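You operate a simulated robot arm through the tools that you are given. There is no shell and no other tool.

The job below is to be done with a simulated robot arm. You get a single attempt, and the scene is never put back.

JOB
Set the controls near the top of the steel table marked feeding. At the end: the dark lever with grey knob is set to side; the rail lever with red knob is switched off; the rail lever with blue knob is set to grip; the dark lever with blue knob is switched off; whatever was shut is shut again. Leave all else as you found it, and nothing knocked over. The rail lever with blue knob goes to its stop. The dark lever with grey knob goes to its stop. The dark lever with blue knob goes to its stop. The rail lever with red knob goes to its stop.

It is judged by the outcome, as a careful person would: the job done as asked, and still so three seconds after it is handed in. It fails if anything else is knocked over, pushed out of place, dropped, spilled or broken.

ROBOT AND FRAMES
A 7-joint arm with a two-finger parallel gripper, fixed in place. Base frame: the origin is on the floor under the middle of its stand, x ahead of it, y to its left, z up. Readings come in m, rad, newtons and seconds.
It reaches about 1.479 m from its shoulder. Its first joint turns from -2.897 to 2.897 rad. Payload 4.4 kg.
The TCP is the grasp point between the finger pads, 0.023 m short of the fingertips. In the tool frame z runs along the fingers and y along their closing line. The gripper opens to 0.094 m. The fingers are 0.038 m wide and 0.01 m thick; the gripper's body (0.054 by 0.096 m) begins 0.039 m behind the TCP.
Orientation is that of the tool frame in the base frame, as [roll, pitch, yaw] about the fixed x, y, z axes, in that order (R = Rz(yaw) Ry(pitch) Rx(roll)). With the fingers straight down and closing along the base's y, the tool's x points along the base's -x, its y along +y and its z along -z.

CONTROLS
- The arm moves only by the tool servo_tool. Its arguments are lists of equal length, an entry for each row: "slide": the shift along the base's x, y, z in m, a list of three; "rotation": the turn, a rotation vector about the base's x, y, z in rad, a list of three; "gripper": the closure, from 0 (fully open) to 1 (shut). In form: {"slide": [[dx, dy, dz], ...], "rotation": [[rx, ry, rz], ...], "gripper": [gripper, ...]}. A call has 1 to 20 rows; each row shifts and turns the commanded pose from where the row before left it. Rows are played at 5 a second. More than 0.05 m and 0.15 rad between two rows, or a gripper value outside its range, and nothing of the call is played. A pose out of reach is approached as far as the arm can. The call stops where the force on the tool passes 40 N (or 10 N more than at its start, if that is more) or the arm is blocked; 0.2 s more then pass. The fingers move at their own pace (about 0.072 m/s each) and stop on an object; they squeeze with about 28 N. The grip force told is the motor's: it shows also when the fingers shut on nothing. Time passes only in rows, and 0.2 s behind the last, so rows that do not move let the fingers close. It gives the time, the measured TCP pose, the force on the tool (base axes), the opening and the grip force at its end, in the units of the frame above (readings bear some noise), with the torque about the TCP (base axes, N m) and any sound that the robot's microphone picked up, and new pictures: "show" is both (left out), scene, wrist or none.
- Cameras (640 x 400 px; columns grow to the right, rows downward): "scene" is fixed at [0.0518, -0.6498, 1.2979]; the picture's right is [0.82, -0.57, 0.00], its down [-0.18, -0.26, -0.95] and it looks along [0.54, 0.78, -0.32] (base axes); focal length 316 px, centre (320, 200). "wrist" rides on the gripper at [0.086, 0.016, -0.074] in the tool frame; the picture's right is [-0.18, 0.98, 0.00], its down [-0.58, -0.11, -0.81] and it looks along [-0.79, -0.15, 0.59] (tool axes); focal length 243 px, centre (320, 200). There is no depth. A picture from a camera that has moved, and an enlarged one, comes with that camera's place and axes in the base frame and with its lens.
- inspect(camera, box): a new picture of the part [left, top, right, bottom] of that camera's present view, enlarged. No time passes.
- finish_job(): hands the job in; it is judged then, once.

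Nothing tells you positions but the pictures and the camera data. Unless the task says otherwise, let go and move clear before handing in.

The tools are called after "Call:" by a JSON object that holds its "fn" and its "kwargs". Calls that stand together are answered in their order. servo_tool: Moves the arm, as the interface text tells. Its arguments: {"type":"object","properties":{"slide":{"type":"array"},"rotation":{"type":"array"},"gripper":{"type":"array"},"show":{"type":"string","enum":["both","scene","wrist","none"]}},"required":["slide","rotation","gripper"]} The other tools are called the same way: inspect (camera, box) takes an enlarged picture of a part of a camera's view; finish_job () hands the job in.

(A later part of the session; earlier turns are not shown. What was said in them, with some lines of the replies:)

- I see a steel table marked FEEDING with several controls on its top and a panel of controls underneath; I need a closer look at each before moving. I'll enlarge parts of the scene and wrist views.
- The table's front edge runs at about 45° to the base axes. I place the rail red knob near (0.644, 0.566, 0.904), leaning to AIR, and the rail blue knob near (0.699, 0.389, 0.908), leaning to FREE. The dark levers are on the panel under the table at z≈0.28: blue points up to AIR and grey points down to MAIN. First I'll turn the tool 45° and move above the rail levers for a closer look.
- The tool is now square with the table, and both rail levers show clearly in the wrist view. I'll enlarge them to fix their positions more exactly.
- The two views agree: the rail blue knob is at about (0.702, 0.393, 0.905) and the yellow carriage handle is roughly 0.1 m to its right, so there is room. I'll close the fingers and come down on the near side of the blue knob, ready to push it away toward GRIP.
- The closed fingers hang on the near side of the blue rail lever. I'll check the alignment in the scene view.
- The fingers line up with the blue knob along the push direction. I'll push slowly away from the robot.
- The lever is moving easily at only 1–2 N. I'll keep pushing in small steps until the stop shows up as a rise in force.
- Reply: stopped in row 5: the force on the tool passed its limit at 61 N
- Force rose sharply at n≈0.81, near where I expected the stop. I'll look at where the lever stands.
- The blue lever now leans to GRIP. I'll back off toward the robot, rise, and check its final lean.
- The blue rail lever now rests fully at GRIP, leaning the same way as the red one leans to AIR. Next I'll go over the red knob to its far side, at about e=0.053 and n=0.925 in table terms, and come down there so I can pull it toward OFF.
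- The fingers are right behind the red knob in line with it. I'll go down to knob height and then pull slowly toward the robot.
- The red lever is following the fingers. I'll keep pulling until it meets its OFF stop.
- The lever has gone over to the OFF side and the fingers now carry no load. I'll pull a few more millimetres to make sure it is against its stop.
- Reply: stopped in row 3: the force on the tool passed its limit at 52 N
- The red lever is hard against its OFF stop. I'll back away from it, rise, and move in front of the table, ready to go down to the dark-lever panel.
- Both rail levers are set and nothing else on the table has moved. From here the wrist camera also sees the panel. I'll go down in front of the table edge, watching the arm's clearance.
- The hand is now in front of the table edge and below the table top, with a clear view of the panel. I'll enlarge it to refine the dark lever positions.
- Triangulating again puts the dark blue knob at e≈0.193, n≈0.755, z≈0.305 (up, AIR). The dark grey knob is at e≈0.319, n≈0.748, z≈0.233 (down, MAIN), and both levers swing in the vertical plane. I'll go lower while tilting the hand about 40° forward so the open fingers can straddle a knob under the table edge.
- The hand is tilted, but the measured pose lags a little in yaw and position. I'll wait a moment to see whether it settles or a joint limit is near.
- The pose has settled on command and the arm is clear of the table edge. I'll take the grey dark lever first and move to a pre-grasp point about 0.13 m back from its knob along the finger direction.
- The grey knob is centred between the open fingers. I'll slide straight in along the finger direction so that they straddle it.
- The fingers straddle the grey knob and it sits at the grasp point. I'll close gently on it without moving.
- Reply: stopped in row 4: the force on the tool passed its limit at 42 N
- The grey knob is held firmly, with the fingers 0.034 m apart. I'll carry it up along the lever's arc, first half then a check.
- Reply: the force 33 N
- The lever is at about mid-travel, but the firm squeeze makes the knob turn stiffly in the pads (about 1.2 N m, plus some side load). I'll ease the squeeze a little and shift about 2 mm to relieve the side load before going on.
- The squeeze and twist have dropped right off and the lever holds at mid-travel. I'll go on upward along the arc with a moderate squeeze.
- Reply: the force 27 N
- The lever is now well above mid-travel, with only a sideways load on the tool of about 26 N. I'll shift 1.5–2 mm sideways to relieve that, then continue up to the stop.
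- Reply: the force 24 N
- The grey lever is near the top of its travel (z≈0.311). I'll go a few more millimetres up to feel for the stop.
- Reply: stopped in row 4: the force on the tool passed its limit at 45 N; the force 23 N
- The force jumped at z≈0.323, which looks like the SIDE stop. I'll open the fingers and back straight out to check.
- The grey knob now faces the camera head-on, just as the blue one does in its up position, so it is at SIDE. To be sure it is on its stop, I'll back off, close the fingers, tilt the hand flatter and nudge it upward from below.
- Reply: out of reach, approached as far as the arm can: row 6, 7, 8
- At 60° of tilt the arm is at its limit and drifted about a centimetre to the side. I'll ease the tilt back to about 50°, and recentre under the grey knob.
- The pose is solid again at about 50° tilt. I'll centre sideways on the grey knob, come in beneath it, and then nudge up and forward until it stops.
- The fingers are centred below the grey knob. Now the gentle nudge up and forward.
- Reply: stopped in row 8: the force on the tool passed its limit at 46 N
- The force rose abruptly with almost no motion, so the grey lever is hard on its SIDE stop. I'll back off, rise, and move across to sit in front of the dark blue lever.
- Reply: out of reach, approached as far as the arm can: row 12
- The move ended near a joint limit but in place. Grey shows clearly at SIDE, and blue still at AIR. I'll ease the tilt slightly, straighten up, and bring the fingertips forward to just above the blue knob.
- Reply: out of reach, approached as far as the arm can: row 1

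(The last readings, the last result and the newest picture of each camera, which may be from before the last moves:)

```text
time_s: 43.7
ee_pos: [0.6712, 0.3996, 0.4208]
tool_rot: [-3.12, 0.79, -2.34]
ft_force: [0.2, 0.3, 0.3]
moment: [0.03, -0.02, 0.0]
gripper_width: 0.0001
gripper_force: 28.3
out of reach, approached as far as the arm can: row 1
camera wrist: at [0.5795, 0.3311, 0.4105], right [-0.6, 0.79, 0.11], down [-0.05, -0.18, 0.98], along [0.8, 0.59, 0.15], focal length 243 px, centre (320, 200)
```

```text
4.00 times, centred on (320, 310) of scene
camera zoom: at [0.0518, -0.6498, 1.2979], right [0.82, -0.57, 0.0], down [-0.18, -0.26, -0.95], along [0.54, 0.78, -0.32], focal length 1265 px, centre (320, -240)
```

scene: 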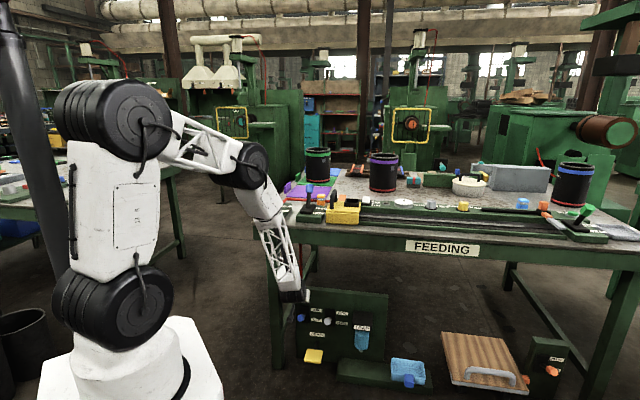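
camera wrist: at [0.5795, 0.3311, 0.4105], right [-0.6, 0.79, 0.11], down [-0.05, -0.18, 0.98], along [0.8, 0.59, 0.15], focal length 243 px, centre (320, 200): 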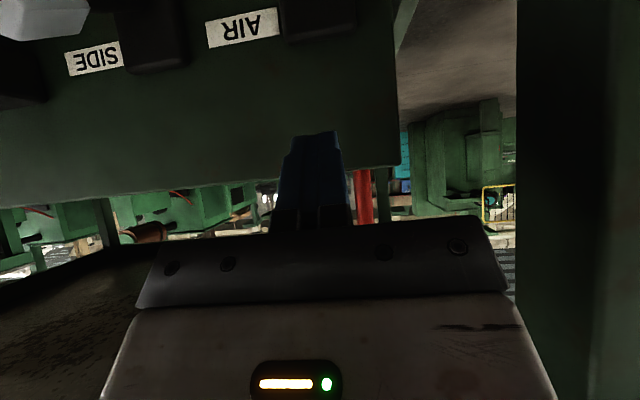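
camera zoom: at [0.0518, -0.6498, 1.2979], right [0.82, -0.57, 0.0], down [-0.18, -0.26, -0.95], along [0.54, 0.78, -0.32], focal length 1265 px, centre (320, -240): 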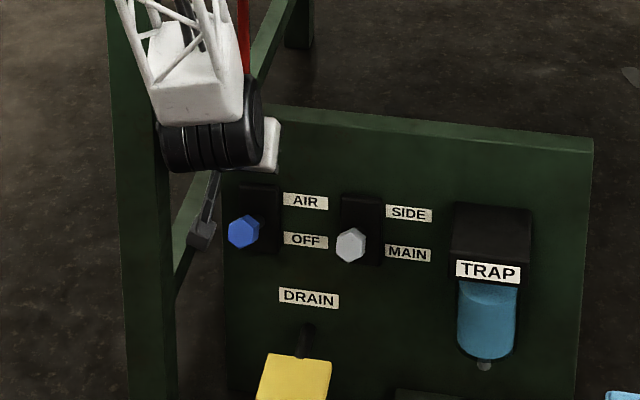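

In the scene view both dark knobs stand at the same upward angle, which confirms grey at SIDE and blue at AIR. My fingertips are right above the blue knob (e≈0.192), so I'll press it down along its arc.

Call:
{"fn": "servo_tool", "kwargs": {"slide": [[-0.0005, -0.0005, -0.0176], [-0.0005, -0.0005, -0.0176], [-0.0005, -0.0005, -0.0176], [-0.0025, -0.0025, -0.0092], [-0.0025, -0.0025, -0.0092], [-0.0025, -0.0025, -0.0092], [-0.0025, -0.0025, -0.0092], [-0.0025, -0.0025, -0.0092]], "rotation": [[0, 0, 0], [0, 0, 0], [0, 0, 0], [0, 0, 0], [0, 0, 0], [0, 0, 0], [0, 0, 0], [0, 0, 0]], "gripper": [1, 1, 1, 1, 1, 1, 1, 1]}}

Call:
{"fn": "inspect", "kwargs": {"camera": "wrist", "box": [200, 0, 440, 240]}}

Call:
{"fn": "inspect", "kwargs": {"camera": "scene", "box": [260, 260, 380, 360]}}

```text
time_s: 45.5
ee_pos: [0.6568, 0.384, 0.321]
tool_rot: [-3.126, 0.789, -2.346]
ft_force: [0.3, -0.9, 0.0]
moment: [-0.01, 0.02, 0.01]
gripper_width: 0.0001
gripper_force: 28.0
camera wrist: at [0.5649, 0.3155, 0.3113], right [-0.6, 0.79, 0.12], down [-0.05, -0.18, 0.98], along [0.8, 0.59, 0.15], focal length 243 px, centre (320, 200)
```

scene: 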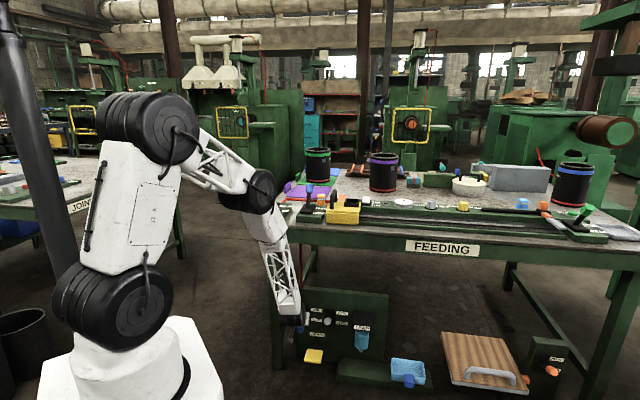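
wrist: 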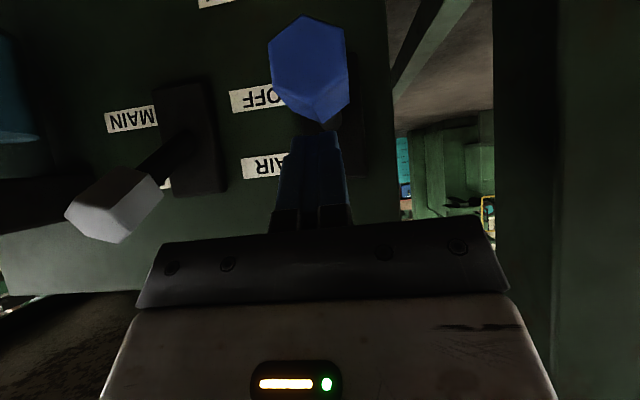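

```text
1.67 times, centred on (320, 120) of wrist
camera zoom: at [0.5649, 0.3155, 0.3113], right [-0.6, 0.79, 0.12], down [-0.05, -0.18, 0.98], along [0.8, 0.59, 0.15], focal length 404 px, centre (320, 333)
```

zoom: 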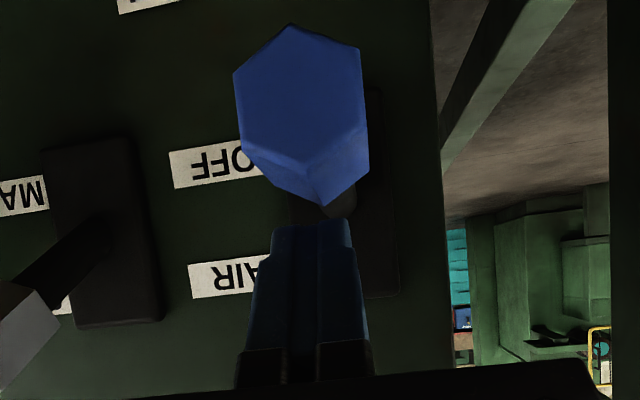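

```text
4.00 times, centred on (320, 310) of scene
camera zoom: at [0.0518, -0.6498, 1.2979], right [0.82, -0.57, 0.0], down [-0.18, -0.26, -0.95], along [0.54, 0.78, -0.32], focal length 1265 px, centre (320, -240)
```

zoom: 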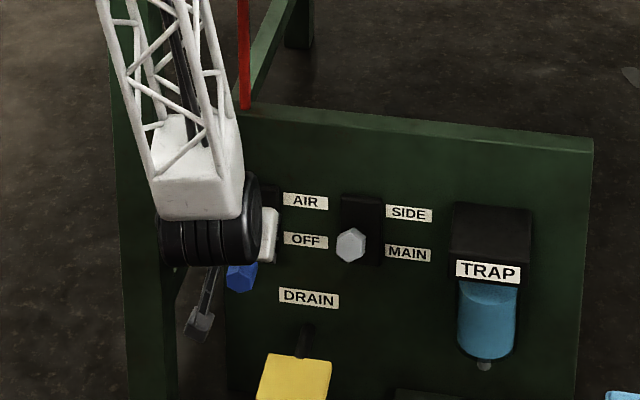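

The blue lever swung down past the middle and there is no load on the fingers. I'll follow it down to make sure it is on its OFF stop.

Call:
{"fn": "servo_tool", "kwargs": {"slide": [[0.0003, 0.0003, -0.0076], [0.0003, 0.0003, -0.0076], [0.0003, 0.0003, -0.0076], [0.0003, 0.0003, -0.005], [0.0003, 0.0003, -0.004], [0.0003, 0.0003, -0.004], [0.0003, 0.0003, -0.004], [0.0003, 0.0003, -0.004]], "rotation": [[0, 0, 0], [0, 0, 0], [0, 0, 0], [0, 0, 0], [0, 0, 0], [0, 0, 0], [0, 0, 0], [0, 0, 0]], "gripper": [1, 1, 1, 1, 1, 1, 1, 1]}}

Call:
{"fn": "inspect", "kwargs": {"camera": "wrist", "box": [200, 0, 440, 240]}}

```text
time_s: 47.0
ee_pos: [0.6581, 0.3872, 0.2842]
tool_rot: [-3.132, 0.791, -2.348]
ft_force: [-18.1, -9.4, 32.7]
moment: [-0.19, 0.49, 0.15]
gripper_width: 0.0
gripper_force: 28.2
stopped in row 7: the force on the tool passed its limit at 89 N (the readings are from after the stop); the commanded pose is now the measured one
camera wrist: at [0.5665, 0.3186, 0.2755], right [-0.6, 0.79, 0.12], down [-0.04, -0.19, 0.98], along [0.8, 0.59, 0.15], focal length 243 px, centre (320, 200)
```

scene: 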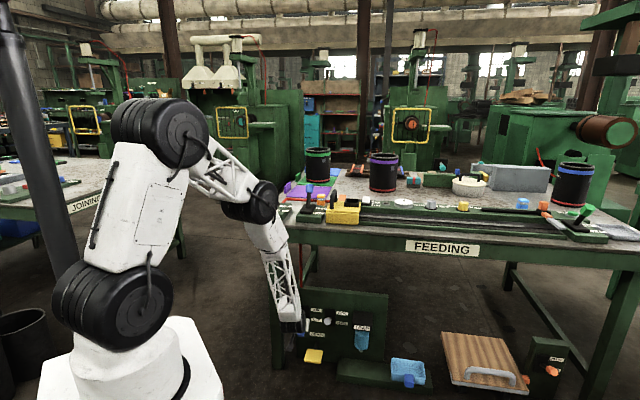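
wrist: 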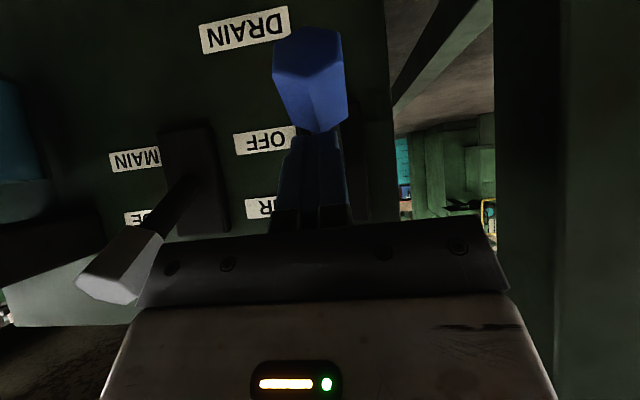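

```text
1.67 times, centred on (320, 120) of wrist
camera zoom: at [0.5665, 0.3186, 0.2755], right [-0.6, 0.79, 0.12], down [-0.04, -0.19, 0.98], along [0.8, 0.59, 0.15], focal length 404 px, centre (320, 333)
```

zoom: 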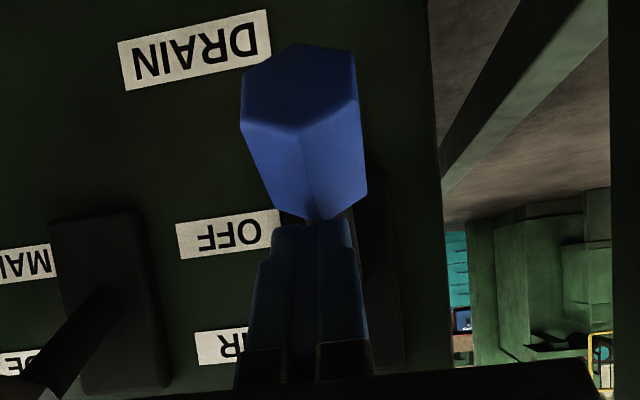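

The lever met a hard stop exactly where I expected OFF (tip z≈0.254). I'll lift off, withdraw from under the table edge while bringing the hand back upright, and then check everything.

Call:
{"fn": "servo_tool", "kwargs": {"slide": [[0, 0, 0.02], [0, 0, 0.03], [-0.0106, -0.0106, 0.03], [-0.0212, -0.0212, 0.02], [-0.0212, -0.0212, 0.015], [-0.0212, -0.0212, 0.015], [-0.0212, -0.0212, 0.015], [-0.0212, -0.0212, 0.015], [-0.0106, -0.0106, 0.015], [0, 0, 0.02], [0, 0, 0], [0, 0, 0]], "rotation": [[0, 0, 0], [0, 0, 0], [0, 0, 0], [-0.0354, 0.0354, 0], [-0.0354, 0.0354, 0], [-0.0354, 0.0354, 0], [-0.0354, 0.0354, 0], [-0.0354, 0.0354, 0], [-0.0354, 0.0354, 0], [-0.0354, 0.0354, 0], [0, 0, 0], [0, 0, 0]], "gripper": [1, 1, 1, 1, 1, 1, 1, 1, 1, 1, 1, 1]}}

Call:
{"fn": "inspect", "kwargs": {"camera": "wrist", "box": [200, 0, 440, 200]}}

Call:
{"fn": "inspect", "kwargs": {"camera": "scene", "box": [260, 260, 380, 360]}}

```text
time_s: 49.6
ee_pos: [0.5332, 0.2597, 0.4814]
tool_rot: [-3.134, 0.439, -2.349]
ft_force: [-0.4, 0.4, -0.5]
moment: [-0.02, 0.02, 0.0]
gripper_width: 0.0
gripper_force: 28.1
camera wrist: at [0.4438, 0.1944, 0.5116], right [-0.58, 0.81, 0.07], down [0.2, 0.06, 0.98], along [0.79, 0.58, -0.2], focal length 243 px, centre (320, 200)
```

scene: 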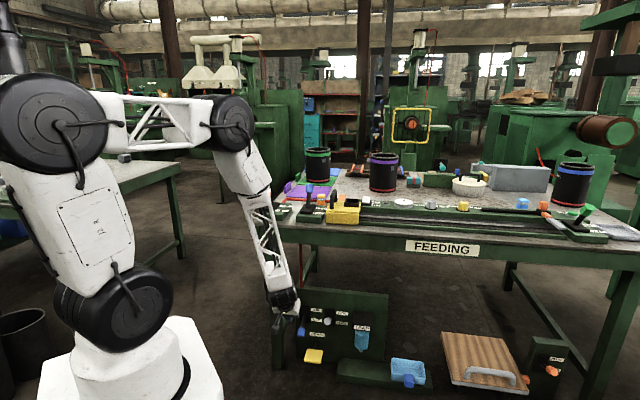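
wrist: 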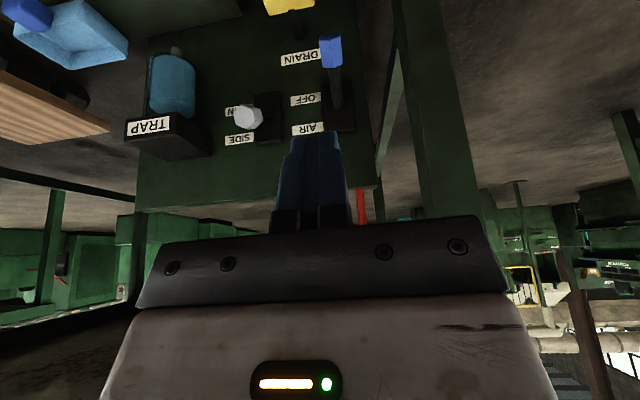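

```text
2.00 times, centred on (320, 100) of wrist
camera zoom: at [0.4438, 0.1944, 0.5116], right [-0.58, 0.81, 0.07], down [0.2, 0.06, 0.98], along [0.79, 0.58, -0.2], focal length 485 px, centre (320, 400)
```

zoom: 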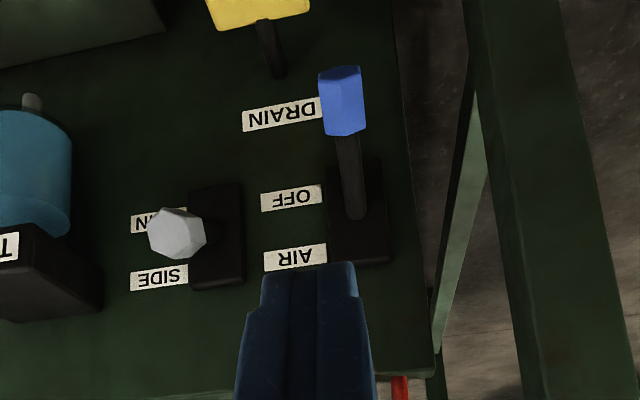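

```text
4.00 times, centred on (320, 310) of scene
camera zoom: at [0.0518, -0.6498, 1.2979], right [0.82, -0.57, 0.0], down [-0.18, -0.26, -0.95], along [0.54, 0.78, -0.32], focal length 1265 px, centre (320, -240)
```

zoom: 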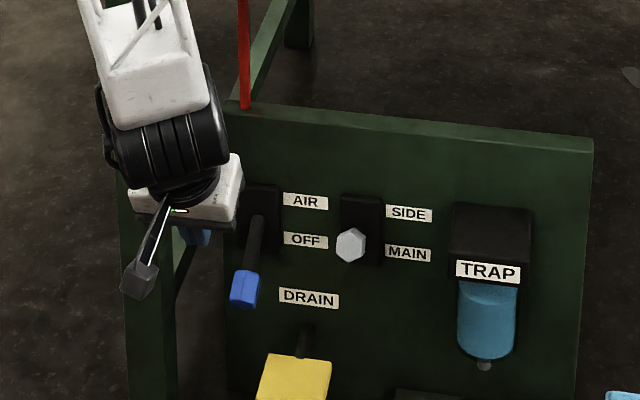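

The dark blue lever hangs fully at OFF and the grey one sits at SIDE. I'll raise the arm clear in front of the table and take a last look at everything.

Call:
{"fn": "servo_tool", "kwargs": {"slide": [[-0.0141, -0.0141, 0.02], [-0.0141, -0.0141, 0.03], [-0.0141, -0.0141, 0.04], [0, 0, 0.045], [0, 0, 0.045], [0, 0, 0.045], [0, 0, 0.045], [0, 0, 0.045], [0, 0, 0.045], [0, 0, 0.045], [0, 0, 0.045], [0, 0, 0.045], [0, 0, 0.045], [0, 0, 0.045], [0, 0, 0.045], [0, 0, 0]], "rotation": [[-0.0354, 0.0354, 0], [-0.0354, 0.0354, 0], [-0.0354, 0.0354, 0], [-0.0354, 0.0354, 0], [-0.0354, 0.0354, 0], [-0.0354, 0.0354, 0], [-0.0354, 0.0354, 0], [-0.0354, 0.0354, 0], [0, 0, 0], [0, 0, 0], [0, 0, 0], [0, 0, 0], [0, 0, 0], [0, 0, 0], [0, 0, 0], [0, 0, 0]], "gripper": [1, 1, 1, 1, 1, 1, 1, 1, 0.5, 0, 0, 0, 0, 0, 0, 0]}}

Call:
{"fn": "inspect", "kwargs": {"camera": "scene", "box": [250, 140, 410, 240]}}

Call:
{"fn": "inspect", "kwargs": {"camera": "scene", "box": [260, 280, 440, 400]}}

Call:
{"fn": "inspect", "kwargs": {"camera": "scene", "box": [390, 150, 640, 260]}}

Call:
{"fn": "inspect", "kwargs": {"camera": "wrist", "box": [160, 0, 480, 220]}}

```text
time_s: 53.0
ee_pos: [0.4879, 0.2175, 1.1106]
tool_rot: [-3.137, 0.039, -2.351]
ft_force: [0.1, 1.4, -0.6]
moment: [0.01, -0.02, 0.01]
gripper_width: 0.094
gripper_force: 0.0
camera wrist: at [0.4128, 0.1672, 1.1814], right [-0.57, 0.82, 0.0], down [0.46, 0.32, 0.83], along [0.68, 0.47, -0.56], focal length 243 px, centre (320, 200)
```

scene: 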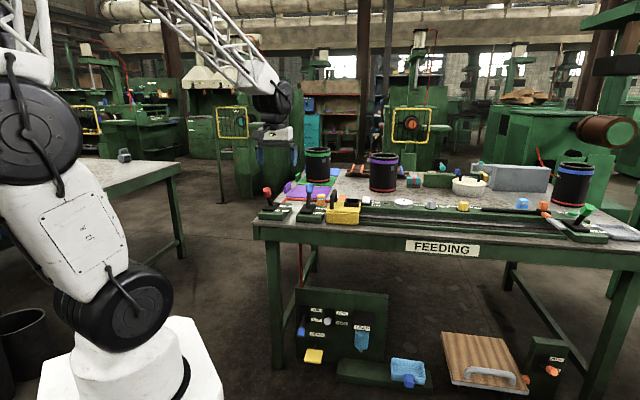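
wrist: 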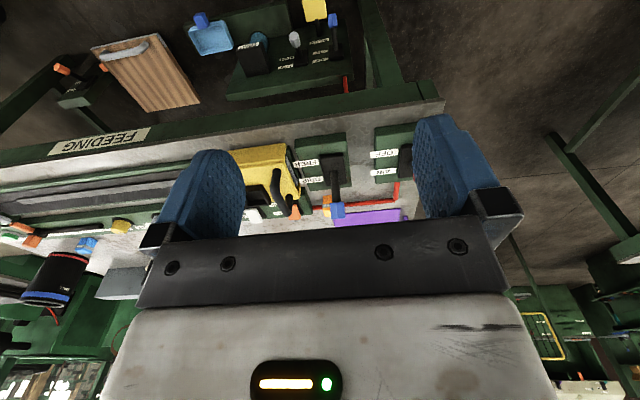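

```text
4.00 times, centred on (330, 190) of scene
camera zoom: at [0.0518, -0.6498, 1.2979], right [0.82, -0.57, 0.0], down [-0.18, -0.26, -0.95], along [0.54, 0.78, -0.32], focal length 1265 px, centre (280, 240)
```

zoom: 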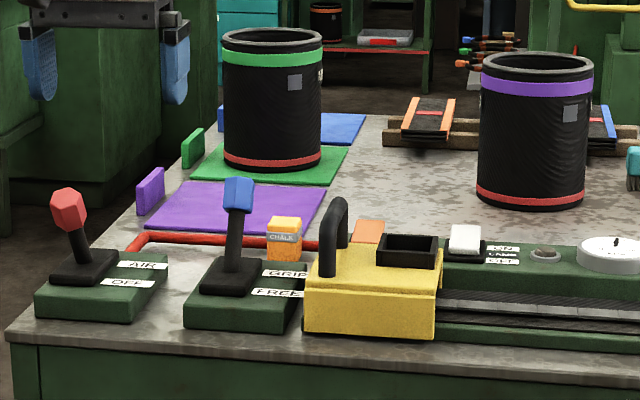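

```text
3.33 times, centred on (350, 340) of scene
camera zoom: at [0.0518, -0.6498, 1.2979], right [0.82, -0.57, 0.0], down [-0.18, -0.26, -0.95], along [0.54, 0.78, -0.32], focal length 1054 px, centre (220, -267)
```

zoom: 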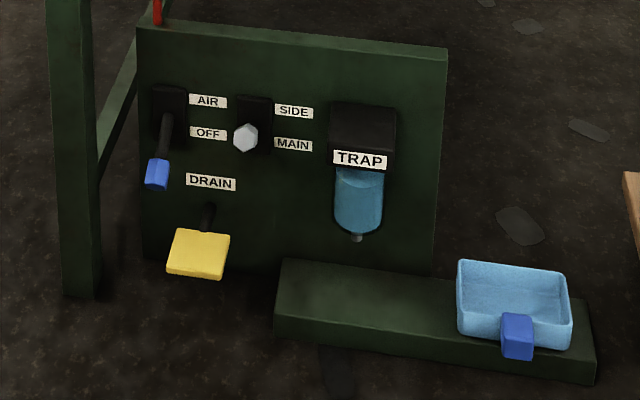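

```text
2.56 times, centred on (515, 205) of scene
camera zoom: at [0.0518, -0.6498, 1.2979], right [0.82, -0.57, 0.0], down [-0.18, -0.26, -0.95], along [0.54, 0.78, -0.32], focal length 809 px, centre (-179, 187)
```

zoom: 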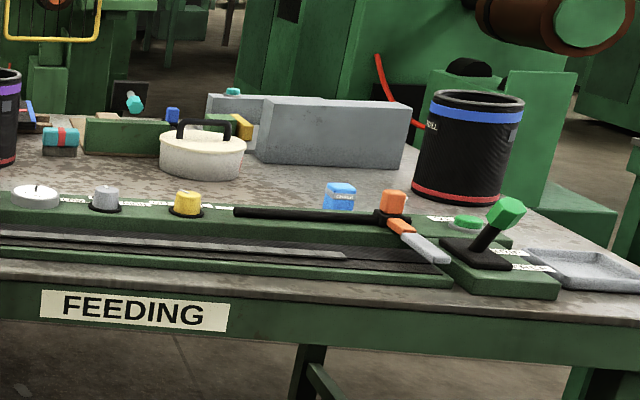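

```text
1.82 times, centred on (320, 110) of wrist
camera zoom: at [0.4128, 0.1672, 1.1814], right [-0.57, 0.82, 0.0], down [0.46, 0.32, 0.83], along [0.68, 0.47, -0.56], focal length 441 px, centre (320, 364)
```

zoom: 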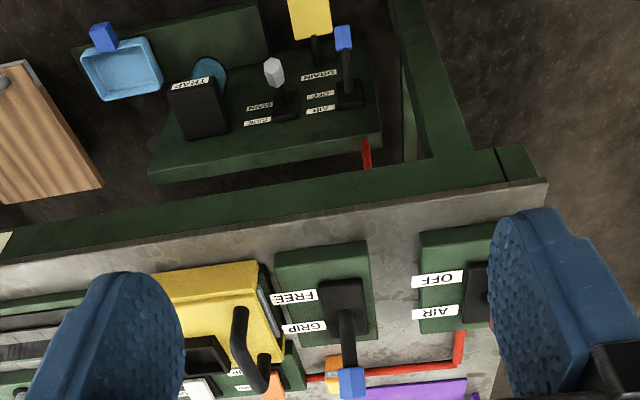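

All four levers are at their asked positions: rail blue at GRIP, rail red at OFF, dark grey at SIDE and dark blue at OFF. Everything else matches the first pictures, nothing was opened, and the arm is clear, so I'm handing the job in.

Call:
{"fn": "finish_job", "kwargs": {}}

```text
The job is handed in.
```

All four levers are set as asked, and the job is handed in. Each was pushed until the force rose sharply at the end of its travel.

| Lever | Was | Now |
|---|---|---|
| Rail lever, blue knob | FREE | GRIP |
| Rail lever, red knob | AIR | OFF |
| Dark lever, grey knob | MAIN | SIDE |
| Dark lever, blue knob | AIR | OFF |

I found nothing shut that needed opening, so there was nothing to close again. In the last pictures everything else matches the start and nothing is knocked over. The arm was raised clear with the gripper open before handing in.

The force peaked well above the 40 N limit on the last stop, reading 89 N on the dark blue lever before the arm halted. I saw no sign of damage there.
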